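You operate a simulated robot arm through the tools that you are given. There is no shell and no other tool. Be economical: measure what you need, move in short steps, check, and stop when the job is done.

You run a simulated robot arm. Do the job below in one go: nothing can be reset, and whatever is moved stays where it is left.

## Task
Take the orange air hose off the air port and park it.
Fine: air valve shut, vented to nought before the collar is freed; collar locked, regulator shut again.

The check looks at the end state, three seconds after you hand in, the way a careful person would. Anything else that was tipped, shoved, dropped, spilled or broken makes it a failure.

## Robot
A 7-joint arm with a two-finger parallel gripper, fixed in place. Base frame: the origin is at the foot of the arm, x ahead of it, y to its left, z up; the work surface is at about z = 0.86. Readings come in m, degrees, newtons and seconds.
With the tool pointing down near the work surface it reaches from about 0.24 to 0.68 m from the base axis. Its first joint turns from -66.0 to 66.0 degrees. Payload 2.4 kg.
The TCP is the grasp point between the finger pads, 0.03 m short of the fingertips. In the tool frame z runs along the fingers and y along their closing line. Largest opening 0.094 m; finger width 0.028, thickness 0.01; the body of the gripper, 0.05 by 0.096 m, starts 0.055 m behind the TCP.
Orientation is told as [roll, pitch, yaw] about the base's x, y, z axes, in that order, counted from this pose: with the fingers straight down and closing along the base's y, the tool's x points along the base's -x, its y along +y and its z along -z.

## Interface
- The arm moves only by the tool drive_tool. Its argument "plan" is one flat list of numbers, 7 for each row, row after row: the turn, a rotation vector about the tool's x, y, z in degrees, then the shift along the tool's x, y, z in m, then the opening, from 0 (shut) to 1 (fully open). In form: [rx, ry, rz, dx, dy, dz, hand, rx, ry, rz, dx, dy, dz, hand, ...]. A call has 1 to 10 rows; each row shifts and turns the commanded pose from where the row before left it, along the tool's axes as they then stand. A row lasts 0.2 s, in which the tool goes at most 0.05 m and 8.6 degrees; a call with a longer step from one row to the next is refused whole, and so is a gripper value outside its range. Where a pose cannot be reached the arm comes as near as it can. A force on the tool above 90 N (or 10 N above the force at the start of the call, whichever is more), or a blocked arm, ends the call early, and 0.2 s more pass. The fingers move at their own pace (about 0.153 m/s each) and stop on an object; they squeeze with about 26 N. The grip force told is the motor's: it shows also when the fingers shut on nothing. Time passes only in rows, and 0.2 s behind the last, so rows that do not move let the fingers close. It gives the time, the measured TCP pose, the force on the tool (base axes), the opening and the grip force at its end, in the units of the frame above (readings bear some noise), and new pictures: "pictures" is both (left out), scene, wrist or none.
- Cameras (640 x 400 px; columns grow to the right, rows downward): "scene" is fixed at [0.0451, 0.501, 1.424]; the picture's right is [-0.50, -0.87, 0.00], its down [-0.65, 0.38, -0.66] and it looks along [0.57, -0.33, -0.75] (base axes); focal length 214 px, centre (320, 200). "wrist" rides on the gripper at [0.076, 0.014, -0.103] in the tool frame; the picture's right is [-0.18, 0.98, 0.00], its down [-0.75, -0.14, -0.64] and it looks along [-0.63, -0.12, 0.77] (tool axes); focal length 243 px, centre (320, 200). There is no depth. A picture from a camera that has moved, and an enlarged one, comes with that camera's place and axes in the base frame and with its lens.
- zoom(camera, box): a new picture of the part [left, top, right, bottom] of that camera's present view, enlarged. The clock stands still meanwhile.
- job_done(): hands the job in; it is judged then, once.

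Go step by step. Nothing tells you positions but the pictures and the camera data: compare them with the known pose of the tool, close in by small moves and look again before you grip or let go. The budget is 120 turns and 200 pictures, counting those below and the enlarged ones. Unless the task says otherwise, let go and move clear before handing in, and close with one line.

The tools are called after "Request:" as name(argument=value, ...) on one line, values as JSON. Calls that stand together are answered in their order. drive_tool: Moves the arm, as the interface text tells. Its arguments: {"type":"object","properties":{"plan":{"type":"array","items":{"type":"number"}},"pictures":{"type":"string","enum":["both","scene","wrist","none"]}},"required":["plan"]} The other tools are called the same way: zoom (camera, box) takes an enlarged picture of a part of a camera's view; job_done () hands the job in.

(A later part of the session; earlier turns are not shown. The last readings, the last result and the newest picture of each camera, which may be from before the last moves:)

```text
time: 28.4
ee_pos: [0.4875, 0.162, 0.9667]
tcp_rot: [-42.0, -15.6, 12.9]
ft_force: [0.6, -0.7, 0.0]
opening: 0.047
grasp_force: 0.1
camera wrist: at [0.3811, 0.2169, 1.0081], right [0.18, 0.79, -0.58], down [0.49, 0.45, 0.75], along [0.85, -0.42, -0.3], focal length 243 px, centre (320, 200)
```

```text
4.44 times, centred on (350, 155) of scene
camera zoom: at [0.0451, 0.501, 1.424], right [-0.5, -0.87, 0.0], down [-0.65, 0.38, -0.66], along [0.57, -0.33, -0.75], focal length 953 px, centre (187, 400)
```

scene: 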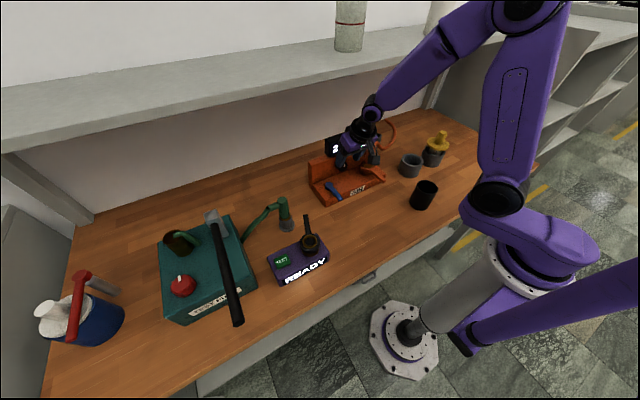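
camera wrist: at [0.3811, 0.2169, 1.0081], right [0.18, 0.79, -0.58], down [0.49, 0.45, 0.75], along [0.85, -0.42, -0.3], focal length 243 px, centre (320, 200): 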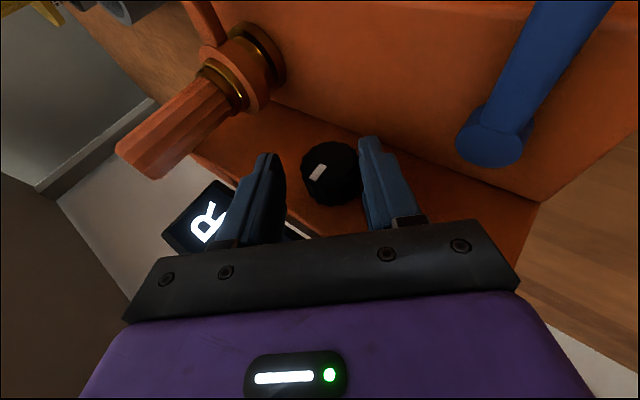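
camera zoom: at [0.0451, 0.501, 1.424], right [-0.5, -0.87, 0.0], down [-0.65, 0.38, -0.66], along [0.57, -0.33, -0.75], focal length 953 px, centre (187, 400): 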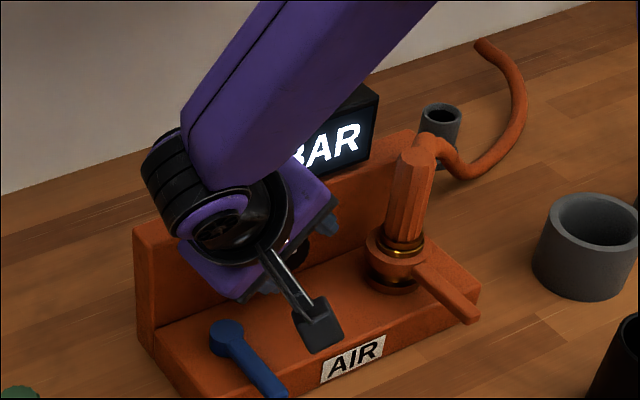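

I'll shift 4 mm to centre on the knob, grip, and turn clockwise 40°.

Request:
drive_tool(plan=[0, 0, 0, 0, 0.004, 0, 0.5, 0, 0, 0, 0, 0, 0, 0.1, 0, 0, 0, 0, 0, 0, 0.1, -7.5, 0, 2.7, 0, -0.0026, 0.0002, 0.1, -7.5, 0, 2.7, 0, -0.0026, 0.0002, 0.1, -7.5, 0, 2.7, 0, -0.0026, 0.0002, 0.1, -7.5, 0, 2.7, 0, -0.0026, 0.0002, 0.1, -7.5, 0, 2.7, 0, -0.0026, 0.0002, 0.1], pictures="wrist")

Request:
zoom(camera="wrist", box=[220, 80, 440, 240])

Request:
zoom(camera="scene", box=[290, 110, 410, 200])

```text
time: 30.2
ee_pos: [0.488, 0.1508, 0.9681]
tcp_rot: [-0.2, -20.2, -0.1]
ft_force: [-9.9, 2.3, 14.1]
opening: 0.0349
grasp_force: 45.1
camera wrist: at [0.3806, 0.1646, 1.036], right [0.18, 0.98, 0.06], down [0.48, -0.14, 0.86], along [0.86, -0.12, -0.5], focal length 243 px, centre (320, 200)
```

wrist: 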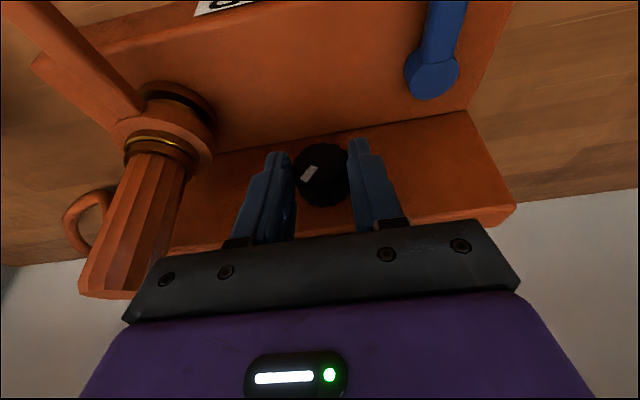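

```text
2.50 times, centred on (330, 160) of wrist
camera zoom: at [0.3806, 0.1646, 1.036], right [0.18, 0.98, 0.06], down [0.48, -0.14, 0.86], along [0.86, -0.12, -0.5], focal length 606 px, centre (295, 300)
```

zoom: 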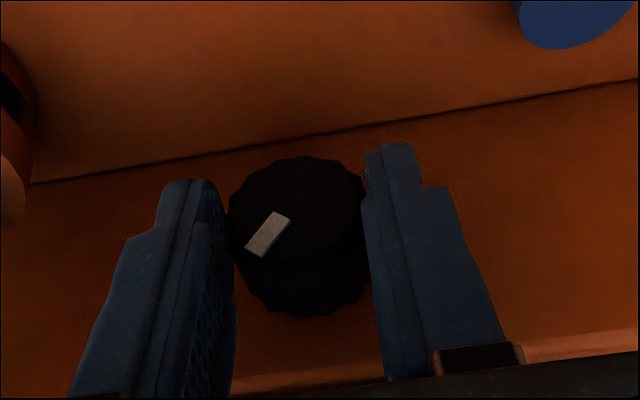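

```text
4.44 times, centred on (350, 155) of scene
camera zoom: at [0.0446, 0.501, 1.4241], right [-0.5, -0.87, 0.0], down [-0.65, 0.38, -0.66], along [0.57, -0.33, -0.75], focal length 953 px, centre (187, 400)
```

zoom: 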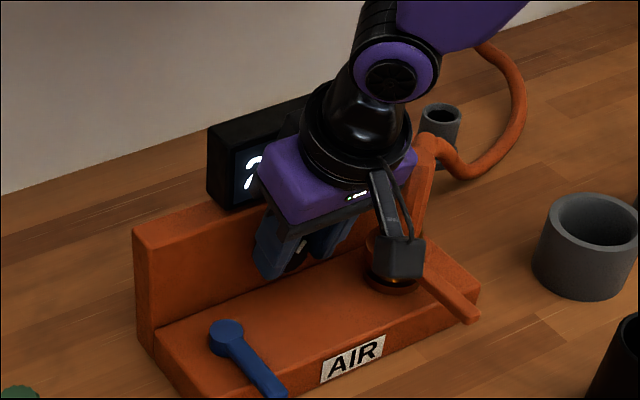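

The knob turned ~40° clockwise with the grip. The display still shows the top of a "2", so I'll ratchet: open, roll back 40°, regrip and turn again.

Request:
drive_tool(plan=[0, 0, 0, 0, 0, 0, 0.5, 7.5, 0, -2.7, 0, 0.0026, 0.0002, 0.5, 7.5, 0, -2.7, 0, 0.0026, 0.0002, 0.5, 7.5, 0, -2.7, 0, 0.0026, 0.0002, 0.5, 7.5, 0, -2.7, 0, 0.0026, 0.0002, 0.5, 7.5, 0, -2.7, 0, 0.0026, 0.0002, 0.5, 0, 0, 0, 0, 0, 0, 0.5], pictures="wrist")

Request:
zoom(camera="scene", box=[290, 110, 410, 200])

```text
time: 31.8
ee_pos: [0.4876, 0.1643, 0.963]
tcp_rot: [-42.0, -15.5, 13.0]
ft_force: [-0.3, 0.0, 0.3]
opening: 0.0467
grasp_force: 0.0
camera wrist: at [0.3815, 0.2196, 1.0054], right [0.18, 0.79, -0.58], down [0.49, 0.45, 0.75], along [0.86, -0.42, -0.3], focal length 243 px, centre (320, 200)
```

wrist: 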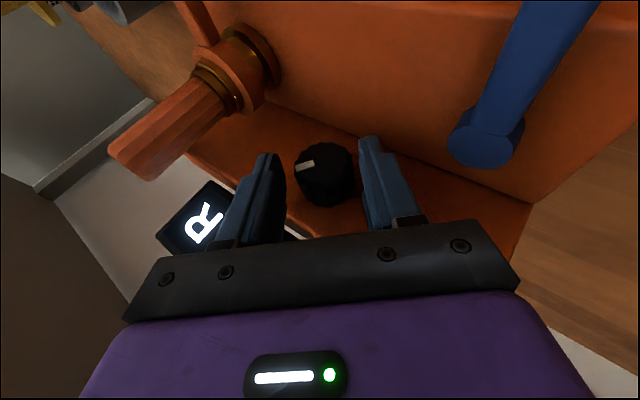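

```text
4.44 times, centred on (350, 155) of scene
camera zoom: at [0.0451, 0.501, 1.424], right [-0.5, -0.87, 0.0], down [-0.65, 0.38, -0.66], along [0.57, -0.33, -0.75], focal length 953 px, centre (187, 400)
```

zoom: 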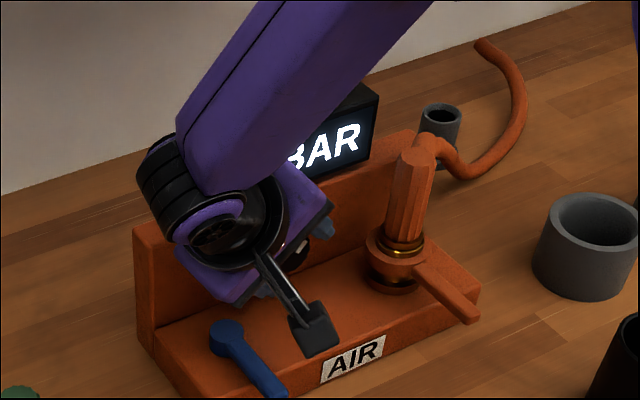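

The pointer holds its new angle, so I'll make a second stroke.

Request:
drive_tool(plan=[0, 0, 0, 0, 0, 0, 0.1, 0, 0, 0, 0, 0, 0, 0.1, -7.5, 0, 2.7, 0, -0.0026, 0.0002, 0.1, -7.5, 0, 2.7, 0, -0.0026, 0.0002, 0.1, -7.5, 0, 2.7, 0, -0.0026, 0.0002, 0.1, -7.5, 0, 2.7, 0, -0.0026, 0.0002, 0.1, -7.5, 0, 2.7, 0, -0.0026, 0.0002, 0.1], pictures="wrist")

Request:
zoom(camera="scene", box=[310, 110, 390, 170])

```text
time: 33.4
ee_pos: [0.4889, 0.1501, 0.9684]
tcp_rot: [-0.2, -20.2, -0.1]
ft_force: [-3.3, 4.0, -2.5]
opening: 0.0357
grasp_force: 44.8
camera wrist: at [0.3815, 0.1646, 1.0361], right [0.18, 0.98, 0.06], down [0.48, -0.14, 0.86], along [0.86, -0.12, -0.5], focal length 243 px, centre (320, 200)
```

wrist: 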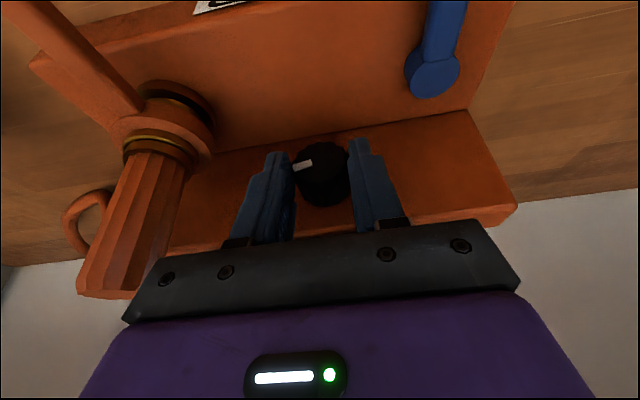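

```text
6.67 times, centred on (350, 140) of scene
camera zoom: at [0.0451, 0.5011, 1.424], right [-0.5, -0.87, 0.0], down [-0.65, 0.38, -0.66], along [0.57, -0.33, -0.75], focal length 1430 px, centre (120, 600)
```

zoom: 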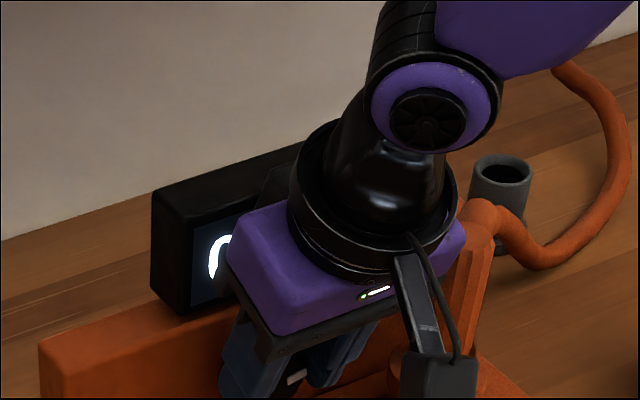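

The display's first digit now reads "0". I'll release and back off along the tool axis to read it fully and let it bleed.

Request:
drive_tool(plan=[0, 0, 0, 0, 0, 0, 0.5, 0, 0, 0, 0, 0, 0, 0.5, 0, 0, 0, 0, 0, -0.04, 0.5, 0, 0, 0, 0, 0, -0.045, 0.5, 0, 0, 0, 0, 0, -0.045, 0.5, 0, 0, 0, 0, 0, -0.045, 0.5, 0, 0, 0, 0, 0, 0, 0.5], pictures="wrist")

Request:
zoom(camera="wrist", box=[200, 60, 440, 220])

Request:
zoom(camera="scene", box=[290, 110, 410, 200])

```text
time: 35.0
ee_pos: [0.4279, 0.1516, 1.1308]
tcp_rot: [-0.2, -20.3, -0.1]
ft_force: [0.3, -0.5, -1.1]
opening: 0.047
grasp_force: 0.1
camera wrist: at [0.3212, 0.1661, 1.2003], right [0.17, 0.98, 0.06], down [0.48, -0.14, 0.86], along [0.86, -0.12, -0.5], focal length 243 px, centre (320, 200)
```

wrist: 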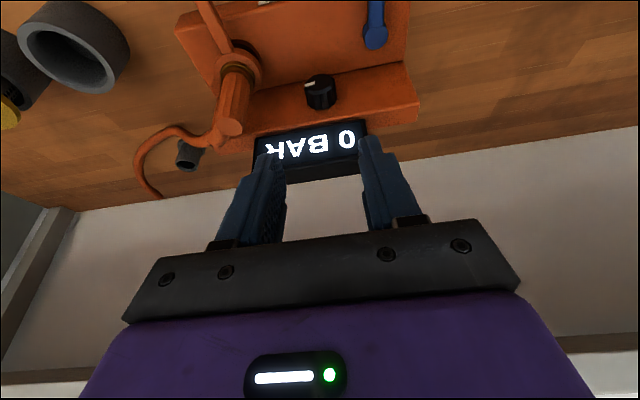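

```text
2.50 times, centred on (320, 140) of wrist
camera zoom: at [0.3212, 0.1661, 1.2003], right [0.17, 0.98, 0.06], down [0.48, -0.14, 0.86], along [0.86, -0.12, -0.5], focal length 606 px, centre (320, 350)
```

zoom: 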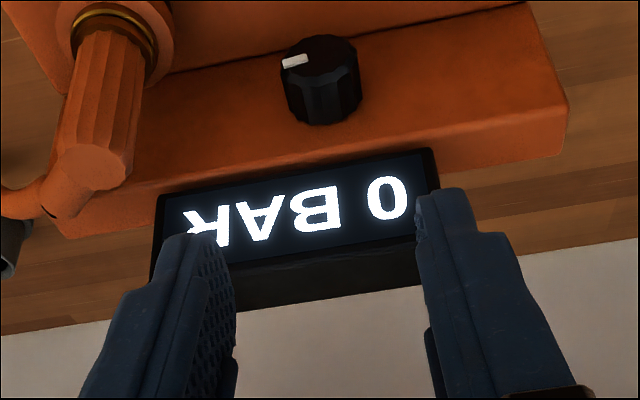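

```text
4.44 times, centred on (350, 155) of scene
camera zoom: at [0.0451, 0.501, 1.424], right [-0.5, -0.87, 0.0], down [-0.65, 0.38, -0.66], along [0.57, -0.33, -0.75], focal length 953 px, centre (187, 400)
```

zoom: 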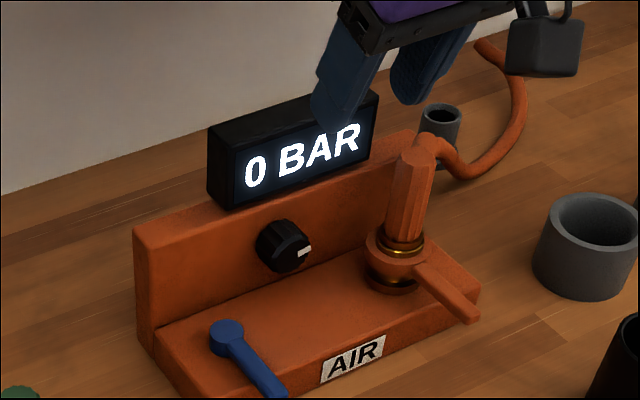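

It reads 0 BAR. I'll leave the regulator open as a vent until the plug is off. Now I'll look closely at the collar for its locked and free marks.

Request:
zoom(camera="wrist", box=[130, 0, 290, 200])

Request:
zoom(camera="scene", box=[360, 110, 420, 200])

```text
2.00 times, centred on (210, 100) of wrist
camera zoom: at [0.3212, 0.1661, 1.2003], right [0.17, 0.98, 0.06], down [0.48, -0.14, 0.86], along [0.86, -0.12, -0.5], focal length 485 px, centre (540, 400)
```

zoom: 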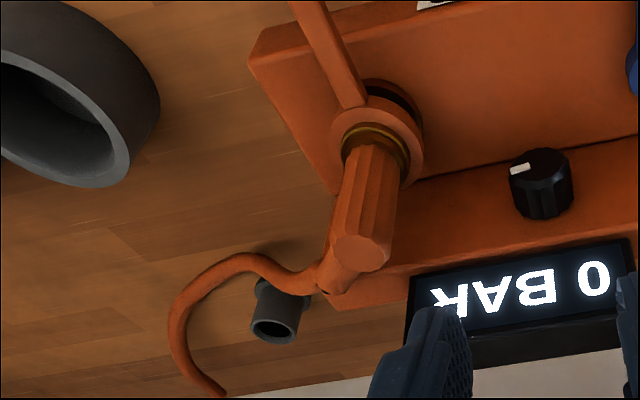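

```text
4.44 times, centred on (390, 155) of scene
camera zoom: at [0.0451, 0.501, 1.424], right [-0.5, -0.87, 0.0], down [-0.65, 0.38, -0.66], along [0.57, -0.33, -0.75], focal length 953 px, centre (9, 400)
```

zoom: 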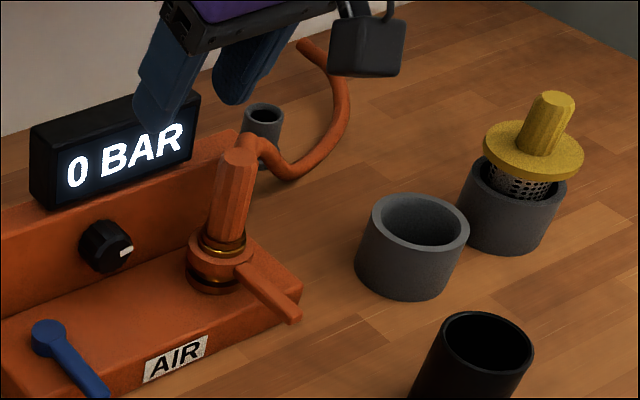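

No marks visible. I'll use closed fingers as a pusher on the collar handle: upright the tool and come down on its +y side.

Request:
drive_tool(plan=[0, 8, 0, 0, 0, 0, 0.2, 0, 8, 0, 0, 0, 0, 0, 0, 4.2, 0, 0, 0, 0, 0, 0, 0, 0, 0.015, -0.02, 0.04, 0, 0, 0, 0, 0, -0.02, 0.045, 0, 0, 0, 0, 0, -0.007, 0.045, 0, 0, 0, 0, 0, 0, 0.045, 0], pictures="wrist")

Request:
zoom(camera="scene", box=[310, 110, 430, 200])

```text
time: 36.6
ee_pos: [0.4128, 0.1035, 0.9581]
tcp_rot: [-0.1, -0.2, -0.2]
ft_force: [-0.7, 0.2, -0.7]
opening: 0.0001
grasp_force: 26.4
camera wrist: at [0.3374, 0.1179, 1.059], right [0.19, 0.98, 0.0], down [0.75, -0.14, 0.64], along [0.63, -0.12, -0.77], focal length 243 px, centre (320, 200)
```

wrist: 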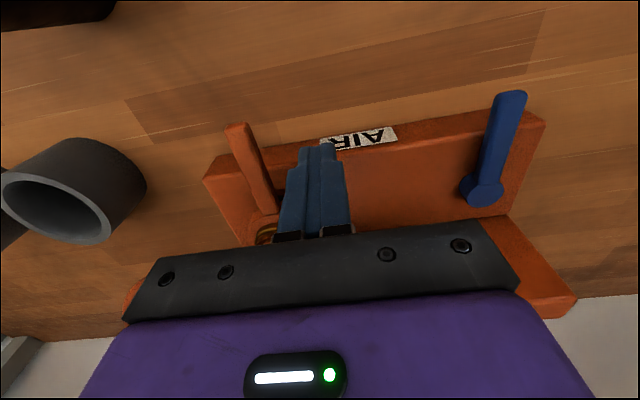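

```text
4.44 times, centred on (370, 155) of scene
camera zoom: at [0.0451, 0.501, 1.424], right [-0.5, -0.87, 0.0], down [-0.65, 0.38, -0.66], along [0.57, -0.33, -0.75], focal length 953 px, centre (98, 400)
```

zoom: 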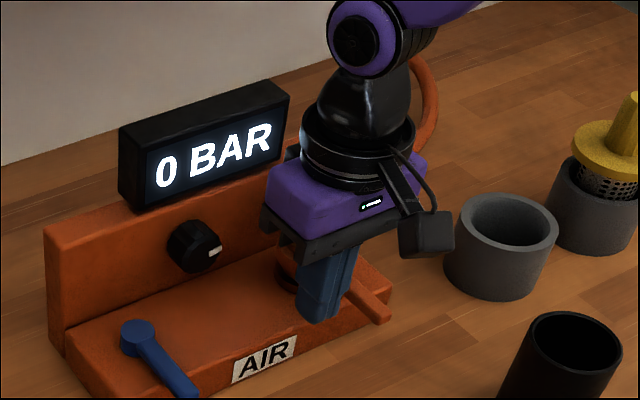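

I'll lower 12 mm and push gently toward −y.

Request:
drive_tool(plan=[0, 0, 0, 0.002, 0, 0.012, 0, 0, 0, 0, 0, -0.02, 0, 0, 0, 0, 0, 0, -0.012, 0, 0, 0, 0, 0, 0, -0.01, 0, 0, 0, 0, 0, 0, -0.008, 0, 0], pictures="wrist")

Request:
zoom(camera="scene", box=[310, 110, 430, 200])

```text
time: 37.8
ee_pos: [0.4112, 0.0529, 0.9451]
tcp_rot: [-0.2, -0.1, -0.3]
ft_force: [0.0, 0.9, -0.3]
opening: 0.0
grasp_force: 26.2
camera wrist: at [0.3349, 0.0672, 1.046], right [0.19, 0.98, 0.0], down [0.75, -0.14, 0.64], along [0.63, -0.12, -0.77], focal length 243 px, centre (320, 200)
```

wrist: 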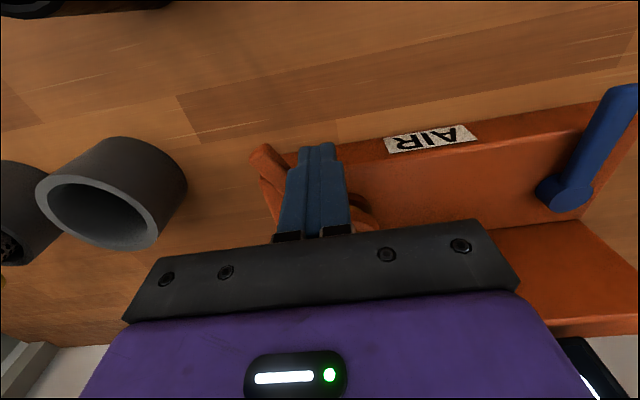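

```text
4.44 times, centred on (370, 155) of scene
camera zoom: at [0.0452, 0.501, 1.424], right [-0.5, -0.87, 0.0], down [-0.65, 0.38, -0.66], along [0.57, -0.33, -0.75], focal length 953 px, centre (98, 400)
```

zoom: 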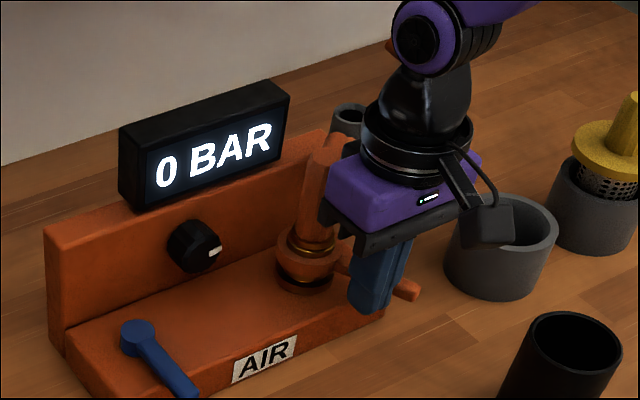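

The handle swings freely that way. I'll keep following the arc, yawing as I go.

Request:
drive_tool(plan=[0, 0, -8, 0, -0.014, 0, 0, 0, 0, -8, 0.002, -0.014, 0, 0, 0, 0, -8, -0.004, -0.0115, 0, 0, 0, 0, -8, -0.0023, -0.012, 0, 0], pictures="wrist")

Request:
zoom(camera="scene", box=[310, 110, 430, 200])

```text
time: 38.8
ee_pos: [0.4243, 0.0035, 0.9461]
tcp_rot: [-0.2, 0.0, 32.0]
ft_force: [0.1, -1.4, 0.3]
opening: 0.0001
grasp_force: 25.2
camera wrist: at [0.3522, -0.0239, 1.0468], right [-0.36, 0.93, 0.0], down [0.71, 0.28, 0.64], along [0.6, 0.23, -0.77], focal length 243 px, centre (320, 200)
```

wrist: 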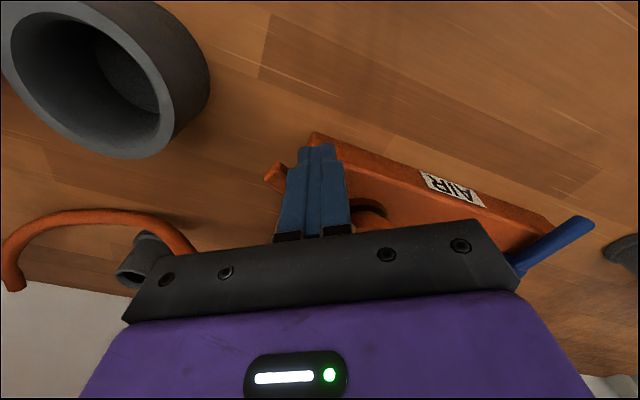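

```text
4.44 times, centred on (370, 155) of scene
camera zoom: at [0.0451, 0.501, 1.424], right [-0.5, -0.87, 0.0], down [-0.65, 0.38, -0.66], along [0.57, -0.33, -0.75], focal length 953 px, centre (98, 400)
```

zoom: 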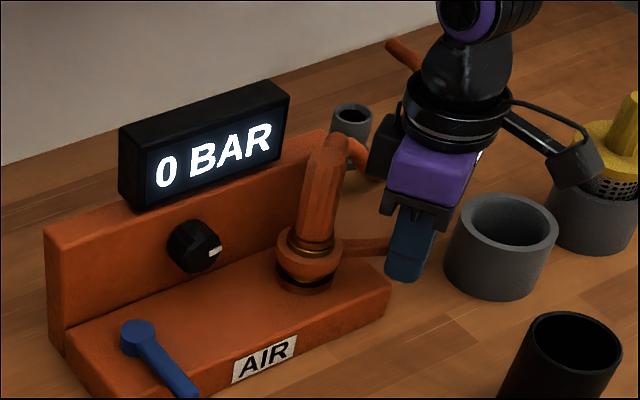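

Request:
drive_tool(plan=[0, 0, -8, -0.0053, -0.0104, 0, 0, 0, 0, -5, -0.0038, -0.011, 0, 0, 0, 0, 0, -0.0042, -0.0099, 0, 0, 0, 0, 0, -0.005, -0.005, 0, 0], pictures="wrist")

Request:
zoom(camera="scene", box=[310, 110, 430, 200])

```text
time: 39.5
ee_pos: [0.4319, -0.0015, 0.9455]
tcp_rot: [1.6, 1.9, 45.4]
ft_force: [-19.3, 8.0, 11.8]
opening: 0.0
grasp_force: 26.0
stopped in row 3: the force on the tool passed its limit (the readings are from after the stop); the commanded pose is now the measured one
camera wrist: at [0.3731, -0.0462, 1.0489], right [-0.57, 0.82, 0.02], down [0.66, 0.44, 0.61], along [0.49, 0.36, -0.79], focal length 243 px, centre (320, 200)
```

wrist: 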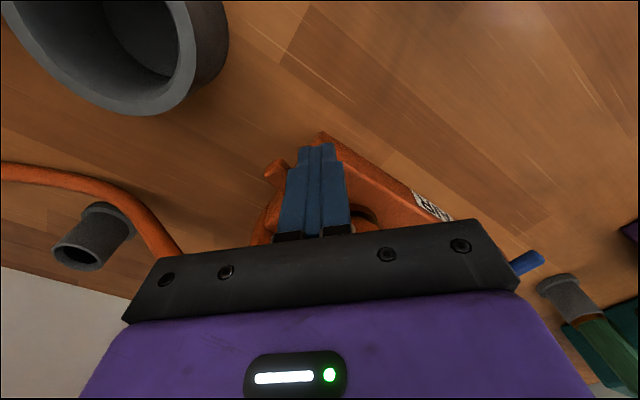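

```text
4.44 times, centred on (370, 155) of scene
camera zoom: at [0.0445, 0.5012, 1.424], right [-0.5, -0.87, 0.0], down [-0.65, 0.38, -0.66], along [0.57, -0.33, -0.75], focal length 953 px, centre (98, 400)
```

zoom: 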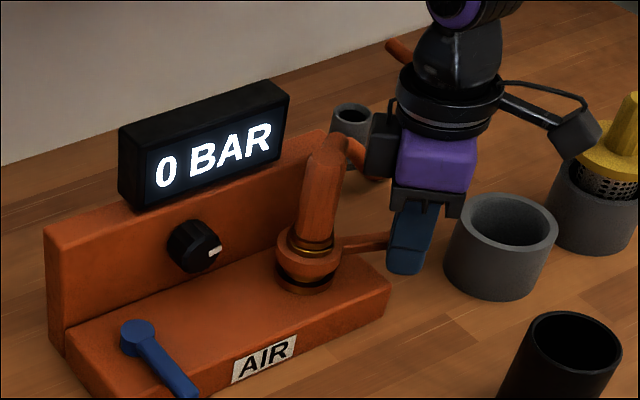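

It hit a stop at ~60°, which is presumably the freed position. I'll back away, rise and inspect.

Request:
drive_tool(plan=[0, 0, 0, 0.01, 0.02, 0, 0, 0, 0, 0, 0, 0, -0.045, 0, 0, 0, -8, 0.02, 0, -0.04, 0, 0, 0, 8, 0.02, 0, -0.045, 0, 0, 0, 8, 0.02, 0, -0.03, 0, 0, 0, 8, 0, 0, 0, 0, 0, 0, 8, 0, 0, 0, 0, 0, 0, 8, 0, 0, 0, 0, 0, 0, 8, 0, 0, 0, 0, 0, 0, 5, 0, 0, 0, 0.3], pictures="both")

Request:
zoom(camera="scene", box=[330, 110, 430, 190])

```text
time: 41.7
ee_pos: [0.3791, -0.0401, 1.1077]
tcp_rot: [-0.3, 2.0, 0.1]
ft_force: [0.2, 0.0, -0.5]
opening: 0.028
grasp_force: 0.0
camera wrist: at [0.3065, -0.0264, 1.2115], right [0.18, 0.98, -0.01], down [0.78, -0.14, 0.62], along [0.6, -0.12, -0.79], focal length 243 px, centre (320, 200)
```

scene: 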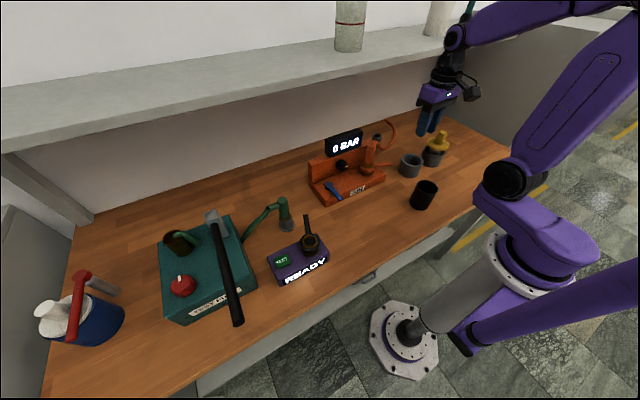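
wrist: 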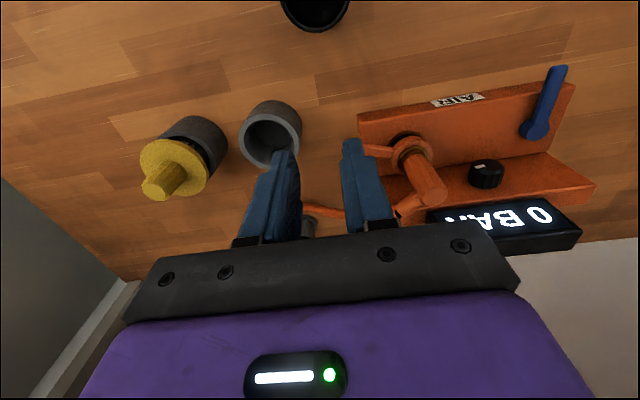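

```text
5.00 times, centred on (380, 150) of scene
camera zoom: at [0.0451, 0.501, 1.424], right [-0.5, -0.87, 0.0], down [-0.65, 0.38, -0.66], along [0.57, -0.33, -0.75], focal length 1072 px, centre (20, 450)
```

zoom: 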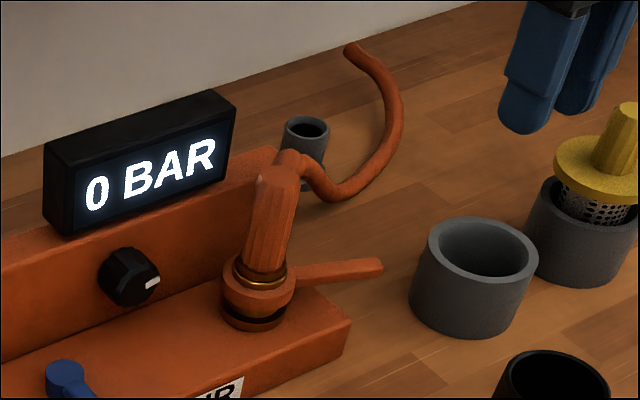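

The collar is free and the display is 0. Next I'll pull the plug. The hose leaves it toward (+x,−y), so I'll grip with the closing line across that (yaw ≈ −35°). First I'll move above it.

Request:
drive_tool(plan=[0, -2, 0, -0.01, 0.03, -0.02, 0.6, 0, 0, 0, -0.01, 0.03, -0.02, 0.6, 0, 0, 0, -0.01, 0.03, 0, 0.6, 0, 0, 8.5, 0, 0, 0, 0.6, 0, 0, 8.5, 0, 0, 0, 0.6, 0, 0, 8.5, 0, 0, 0, 0.6, 0, 0, 8.5, 0, 0, 0, 0.6], pictures="wrist")

Request:
zoom(camera="wrist", box=[200, 40, 440, 220])

```text
time: 43.3
ee_pos: [0.4096, 0.0501, 1.1469]
tcp_rot: [-0.1, -0.2, -34.0]
ft_force: [-0.1, -0.5, -0.2]
opening: 0.0563
grasp_force: 0.0
camera wrist: at [0.3547, 0.1045, 1.2476], right [0.7, 0.71, 0.0], down [0.55, -0.54, 0.64], along [0.46, -0.45, -0.76], focal length 243 px, centre (320, 200)
```

wrist: 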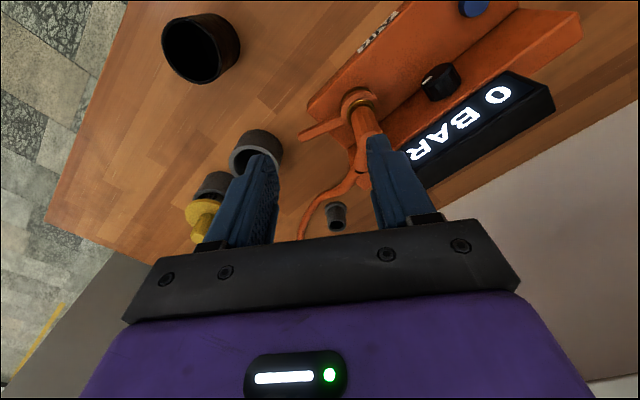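

```text
2.22 times, centred on (320, 130) of wrist
camera zoom: at [0.3547, 0.1045, 1.2476], right [0.7, 0.71, 0.0], down [0.55, -0.54, 0.64], along [0.46, -0.45, -0.76], focal length 539 px, centre (320, 356)
```

zoom: 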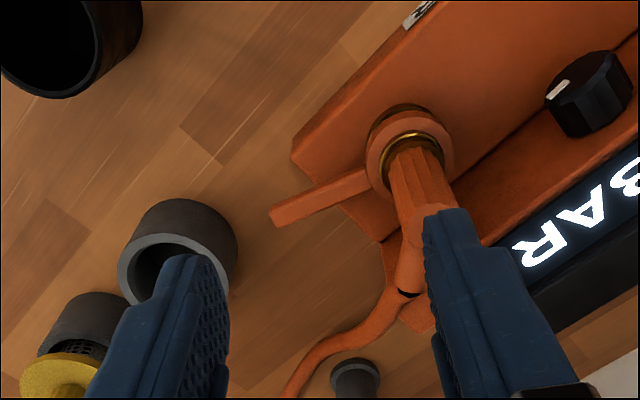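

The plug axis is at about (0.473, 0.057). I'll move over it with the tips just above its top.

Request:
drive_tool(plan=[0, 0, 0, -0.0243, 0.0207, 0.01, 0.6, 0, 0, 0, -0.0243, 0.0207, 0.01, 0.6, 0, 0, 0, 0, 0, 0.035, 0.6, 0, 0, 0, 0, 0, 0.025, 0.6], pictures="wrist")

Request:
zoom(camera="wrist", box=[200, 60, 440, 240])

Request:
zoom(camera="scene", box=[330, 100, 430, 180])

```text
time: 44.3
ee_pos: [0.4726, 0.0566, 1.0677]
tcp_rot: [-0.1, -0.2, -33.7]
ft_force: [-0.3, 0.3, 0.2]
opening: 0.0564
grasp_force: 0.0
camera wrist: at [0.4183, 0.1106, 1.1684], right [0.7, 0.71, 0.0], down [0.55, -0.53, 0.64], along [0.46, -0.45, -0.76], focal length 243 px, centre (320, 200)
```

wrist: 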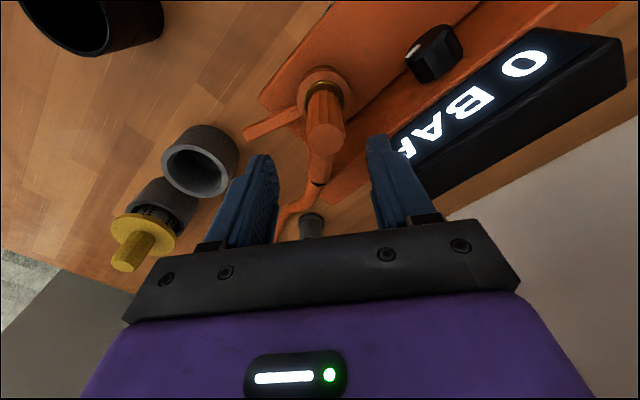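

```text
2.22 times, centred on (320, 150) of wrist
camera zoom: at [0.4183, 0.1106, 1.1684], right [0.7, 0.71, 0.0], down [0.55, -0.53, 0.64], along [0.46, -0.45, -0.76], focal length 539 px, centre (320, 311)
```

zoom: 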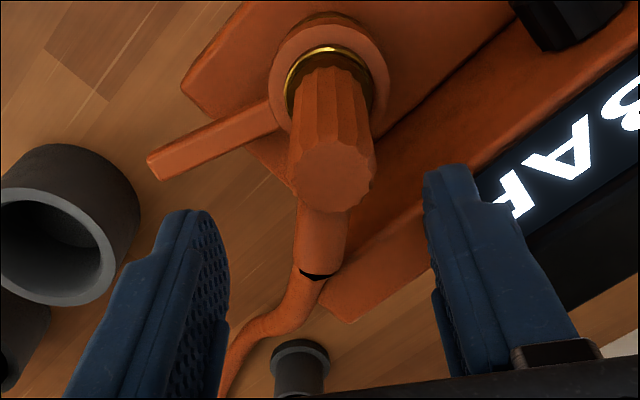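

```text
5.00 times, centred on (380, 140) of scene
camera zoom: at [0.0452, 0.501, 1.424], right [-0.5, -0.87, 0.0], down [-0.65, 0.38, -0.66], along [0.57, -0.33, -0.75], focal length 1072 px, centre (20, 500)
```

zoom: 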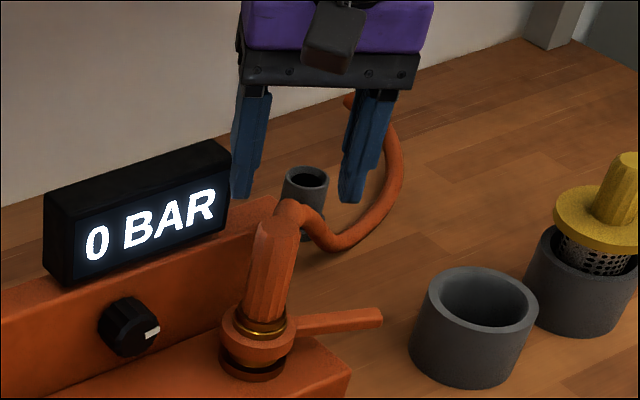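

The plug sits between the fingers with the hose elbow running clear between them. I'll shift 3 mm, descend to z≈1.0 and grip.

Request:
drive_tool(plan=[0, 0, 0, 0, 0.003, 0.035, 0.6, 0, 0, 0, 0, 0, 0.034, 0.6, 0, 0, 0, 0, 0, 0, 0.6], pictures="wrist")

Request:
zoom(camera="scene", box=[330, 100, 430, 180])

```text
time: 45.1
ee_pos: [0.4784, 0.0598, 0.9975]
tcp_rot: [-0.1, -0.3, -33.8]
ft_force: [-0.6, 0.1, -1.2]
opening: 0.0566
grasp_force: 0.1
camera wrist: at [0.422, 0.1144, 1.0987], right [0.7, 0.71, 0.0], down [0.55, -0.53, 0.64], along [0.46, -0.45, -0.76], focal length 243 px, centre (320, 200)
```

wrist: 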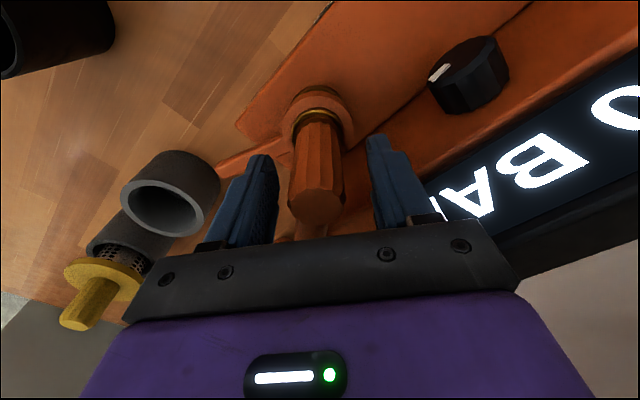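

```text
5.00 times, centred on (380, 140) of scene
camera zoom: at [0.0451, 0.501, 1.424], right [-0.5, -0.87, 0.0], down [-0.65, 0.38, -0.66], along [0.57, -0.33, -0.75], focal length 1072 px, centre (20, 500)
```

zoom: 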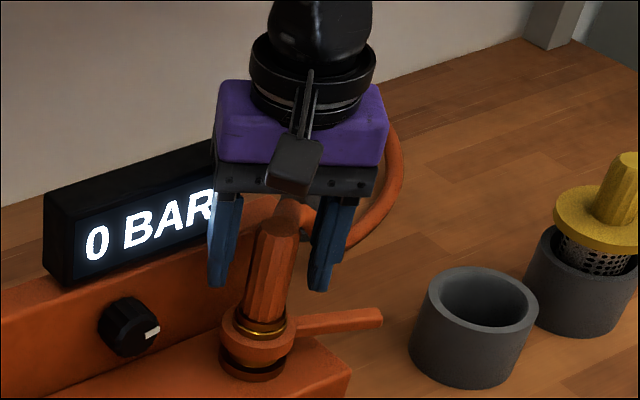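

The plug is ~4 mm toward the camera side of the pads, so I'll correct that and grip.

Request:
drive_tool(plan=[0, 0, 0, 0.004, -0.001, 0.002, 0.6, 0, 0, 0, 0, 0, 0, 0.1, 0, 0, 0, 0, 0, 0, 0.1], pictures="wrist")

Request:
zoom(camera="scene", box=[330, 100, 430, 180])

```text
time: 45.9
ee_pos: [0.4736, 0.0614, 0.9957]
tcp_rot: [-0.1, 0.0, -33.8]
ft_force: [-0.2, 0.5, 0.5]
opening: 0.0271
grasp_force: 25.8
camera wrist: at [0.4178, 0.1157, 1.0968], right [0.7, 0.71, 0.0], down [0.55, -0.53, 0.64], along [0.46, -0.45, -0.76], focal length 243 px, centre (320, 200)
```

wrist: 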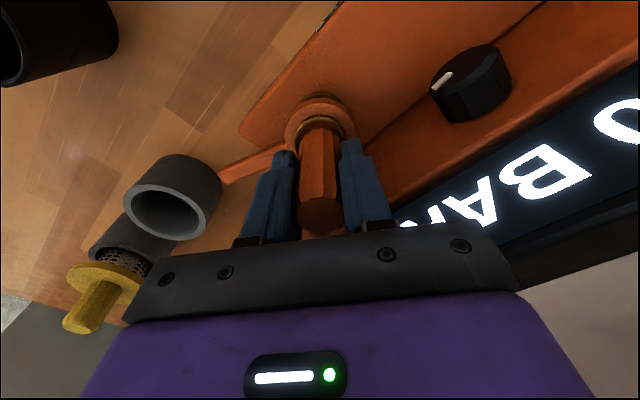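

```text
5.00 times, centred on (380, 140) of scene
camera zoom: at [0.0452, 0.501, 1.424], right [-0.5, -0.87, 0.0], down [-0.65, 0.38, -0.66], along [0.57, -0.33, -0.75], focal length 1072 px, centre (20, 500)
```

zoom: 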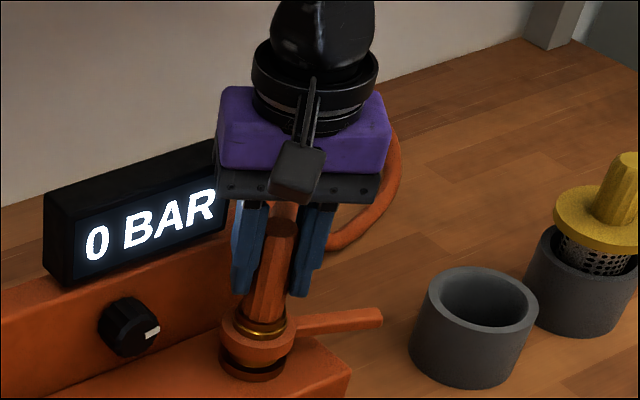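

The plug is gripped at 27 mm. I'll pull straight up slowly.

Request:
drive_tool(plan=[0, 0, 0, 0, 0, 0, 0, 0, 0, 0, 0, 0, -0.01, 0, 0, 0, 0, 0, 0, -0.012, 0, 0, 0, 0, 0, 0, -0.015, 0], pictures="wrist")

Request:
zoom(camera="scene", box=[330, 100, 430, 180])

```text
time: 46.9
ee_pos: [0.4717, 0.0614, 1.0318]
tcp_rot: [-0.1, -0.3, -33.8]
ft_force: [-0.1, -0.7, -1.1]
opening: 0.0265
grasp_force: 26.1
camera wrist: at [0.4158, 0.1144, 1.1332], right [0.7, 0.71, 0.0], down [0.55, -0.53, 0.64], along [0.46, -0.45, -0.76], focal length 243 px, centre (320, 200)
```

wrist: 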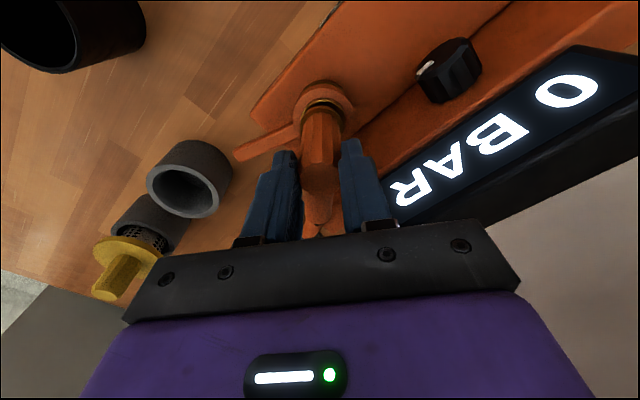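

```text
5.00 times, centred on (380, 140) of scene
camera zoom: at [0.0452, 0.501, 1.424], right [-0.5, -0.87, 0.0], down [-0.65, 0.38, -0.66], along [0.57, -0.33, -0.75], focal length 1072 px, centre (20, 500)
```

zoom: 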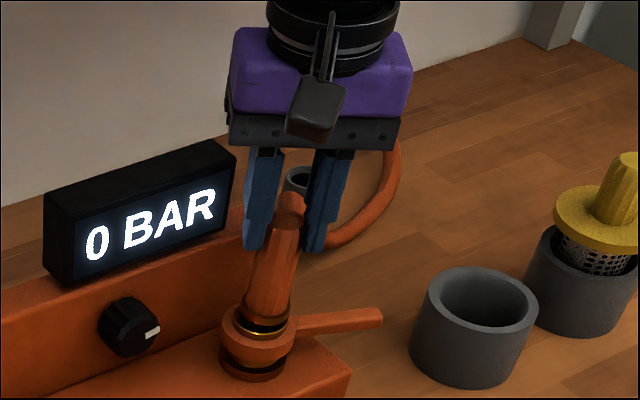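

Request:
zoom(camera="scene", box=[360, 120, 400, 180])

Request:
zoom(camera="wrist", box=[220, 70, 420, 240])

```text
6.67 times, centred on (380, 150) of scene
camera zoom: at [0.0452, 0.501, 1.424], right [-0.5, -0.87, 0.0], down [-0.65, 0.38, -0.66], along [0.57, -0.33, -0.75], focal length 1430 px, centre (-80, 533)
```

zoom: 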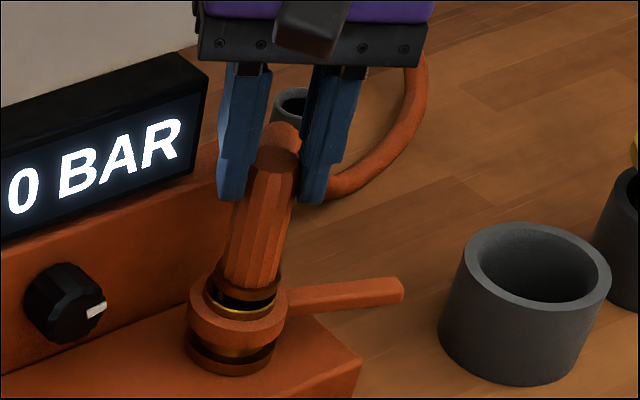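

```text
2.35 times, centred on (320, 155) of wrist
camera zoom: at [0.4158, 0.1144, 1.1332], right [0.7, 0.71, 0.0], down [0.55, -0.53, 0.64], along [0.46, -0.45, -0.76], focal length 571 px, centre (320, 306)
```

zoom: 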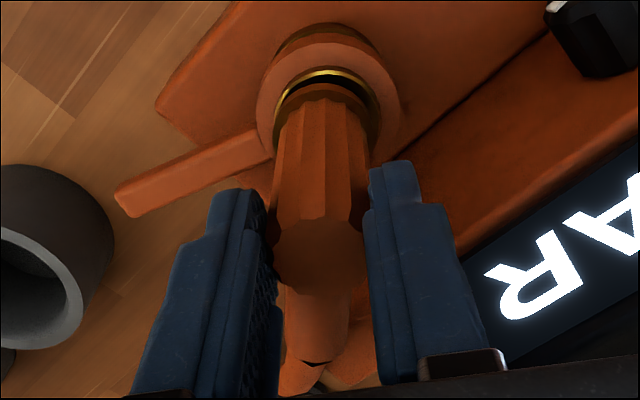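

The plug has risen part way, and the fingers slid up the rest. I'll regrip lower and pull more gently.

Request:
drive_tool(plan=[0, 0, 0, 0, 0, 0, 0.5, 0, 0, 0, 0, 0, 0.02, 0.5, 0, 0, 0, 0, 0, 0.016, 0.5, 0, 0, 0, 0, 0, 0, 0, 0, 0, 0, 0, 0, 0, 0, 0, 0, 0, 0, 0, -0.005, 0, 0, 0, 0, 0, 0, -0.005, 0, 0, 0, 0, 0, 0, -0.005, 0, 0, 0, 0, 0, 0, -0.005, 0], pictures="wrist")

Request:
zoom(camera="scene", box=[360, 120, 400, 180])

```text
time: 48.9
ee_pos: [0.4715, 0.06, 1.0169]
tcp_rot: [-0.3, -0.1, -33.8]
ft_force: [0.1, 0.2, -1.4]
opening: 0.0273
grasp_force: 25.8
camera wrist: at [0.4154, 0.1141, 1.1175], right [0.7, 0.71, 0.0], down [0.55, -0.53, 0.64], along [0.46, -0.45, -0.77], focal length 243 px, centre (320, 200)
```

wrist: 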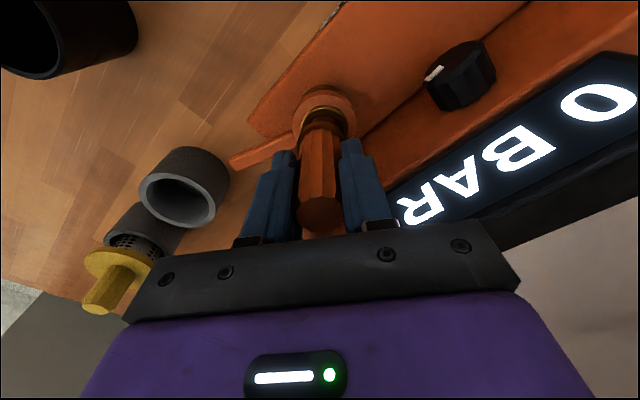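

```text
6.67 times, centred on (380, 150) of scene
camera zoom: at [0.0452, 0.501, 1.424], right [-0.5, -0.87, 0.0], down [-0.65, 0.38, -0.66], along [0.57, -0.33, -0.75], focal length 1430 px, centre (-80, 533)
```

zoom: 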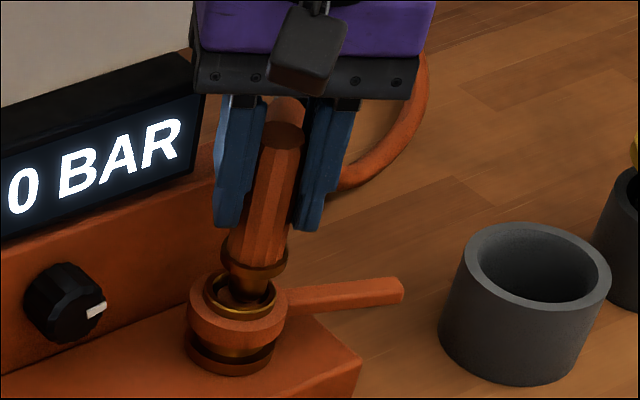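

The plug is coming out cleanly, with its spigot visible. I'll keep raising it.

Request:
drive_tool(plan=[0, 0, 0, 0, 0, -0.01, 0, 0, 0, 0, 0, 0, -0.015, 0, 0, 0, 0, 0, 0, -0.02, 0, 0, 0, 0, 0, 0, -0.02, 0, 0, 0, 0, 0, 0, -0.015, 0], pictures="wrist")

Request:
zoom(camera="scene", box=[340, 70, 440, 180])

Request:
zoom(camera="wrist", box=[200, 60, 440, 240])

```text
time: 50.1
ee_pos: [0.4716, 0.0626, 1.0969]
tcp_rot: [-0.1, -0.2, -33.8]
ft_force: [-0.1, -0.6, -1.4]
opening: 0.0269
grasp_force: 25.5
camera wrist: at [0.4161, 0.1159, 1.198], right [0.7, 0.71, 0.0], down [0.55, -0.53, 0.64], along [0.46, -0.45, -0.76], focal length 243 px, centre (320, 200)
```

wrist: 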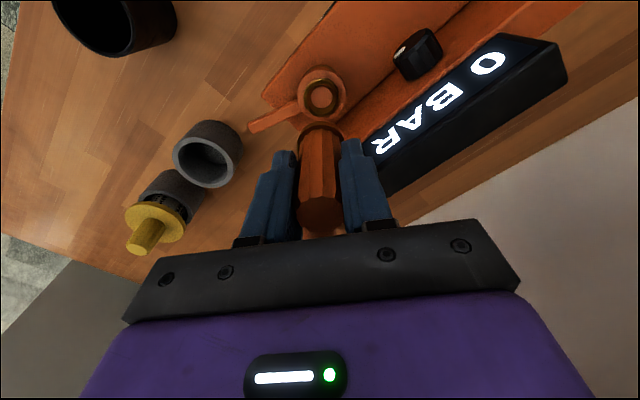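

```text
3.64 times, centred on (390, 125) of scene
camera zoom: at [0.0452, 0.501, 1.424], right [-0.5, -0.87, 0.0], down [-0.65, 0.38, -0.66], along [0.57, -0.33, -0.75], focal length 780 px, centre (66, 473)
```

zoom: 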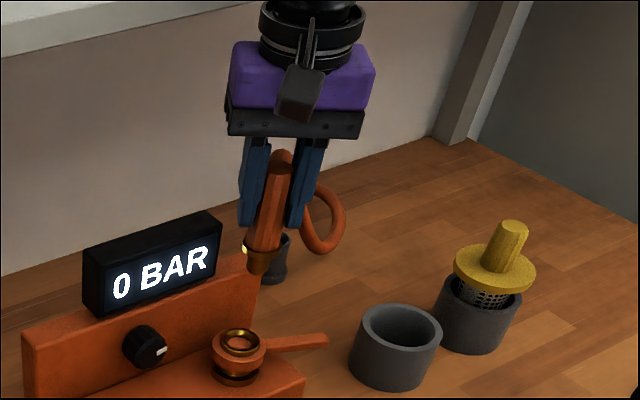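

```text
2.22 times, centred on (320, 150) of wrist
camera zoom: at [0.4161, 0.1159, 1.198], right [0.7, 0.71, 0.0], down [0.55, -0.53, 0.64], along [0.46, -0.45, -0.76], focal length 539 px, centre (320, 311)
```

zoom: 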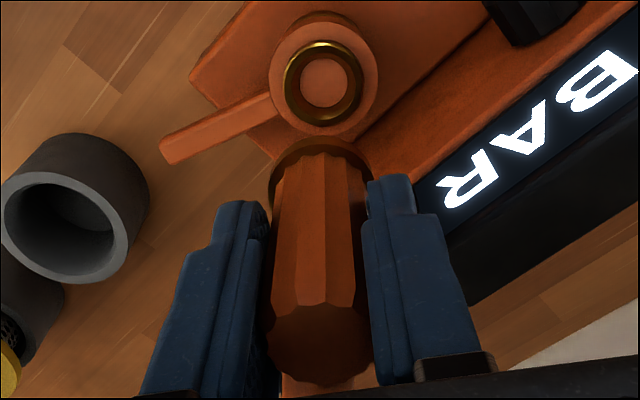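

The plug is out, hanging ~7.6 cm below the TCP. The hose is anchored near (0.725, −0.263) by the wall. I'll carry it toward the small grey post near (0.627, −0.121), stop short and look.

Request:
drive_tool(plan=[0, 0, 0, -0.035, -0.01, -0.005, 0, 0, 0, 0, -0.035, -0.01, -0.005, 0, 0, 0, 0, -0.035, -0.01, 0, 0, 0, 0, 0, -0.035, -0.01, 0, 0], pictures="both")

Request:
zoom(camera="wrist", box=[200, 60, 440, 240])

Request:
zoom(camera="scene", box=[350, 70, 450, 180])

```text
time: 50.6
ee_pos: [0.4935, 0.0302, 1.1048]
tcp_rot: [-1.2, 1.6, -32.4]
ft_force: [-71.9, 2.0, 14.6]
opening: 0.0272
grasp_force: 26.5
stopped in row 2: the force on the tool passed its limit (the readings are from after the stop); the commanded pose is now the measured one
camera wrist: at [0.4407, 0.0817, 1.2071], right [0.68, 0.73, -0.02], down [0.58, -0.52, 0.62], along [0.44, -0.44, -0.78], focal length 243 px, centre (320, 200)
```

scene: 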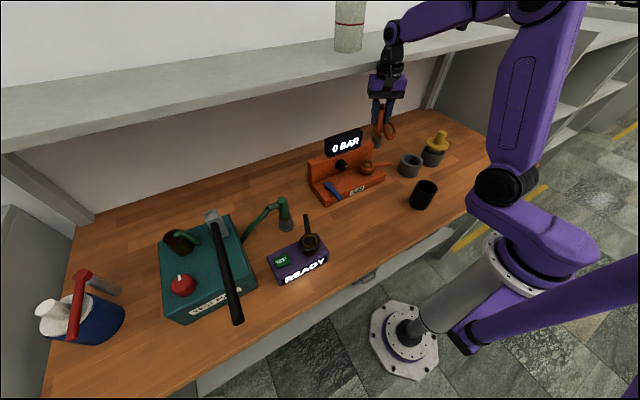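
wrist: 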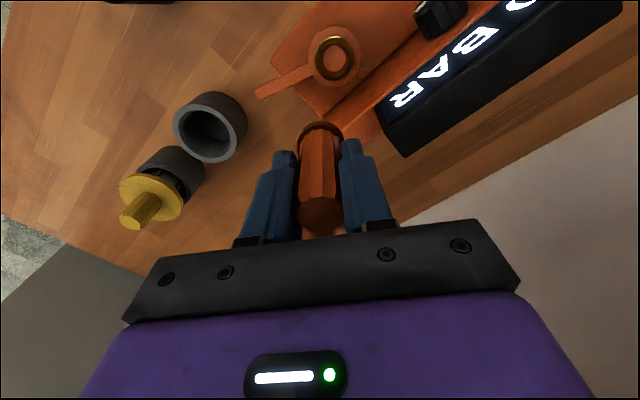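

```text
2.22 times, centred on (320, 150) of wrist
camera zoom: at [0.4407, 0.0817, 1.2071], right [0.68, 0.73, -0.02], down [0.58, -0.52, 0.62], along [0.44, -0.44, -0.78], focal length 539 px, centre (320, 311)
```

zoom: 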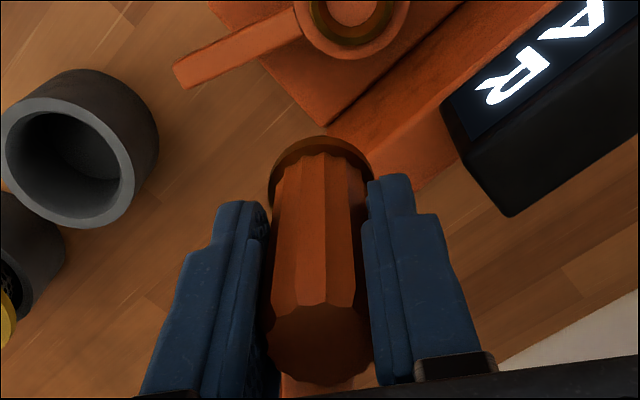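

```text
3.64 times, centred on (400, 125) of scene
camera zoom: at [0.0422, 0.5011, 1.4241], right [-0.5, -0.87, 0.0], down [-0.65, 0.38, -0.66], along [0.57, -0.33, -0.75], focal length 780 px, centre (29, 473)
```

zoom: 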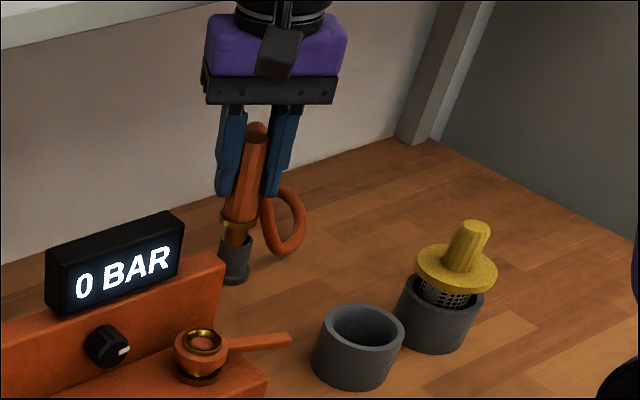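

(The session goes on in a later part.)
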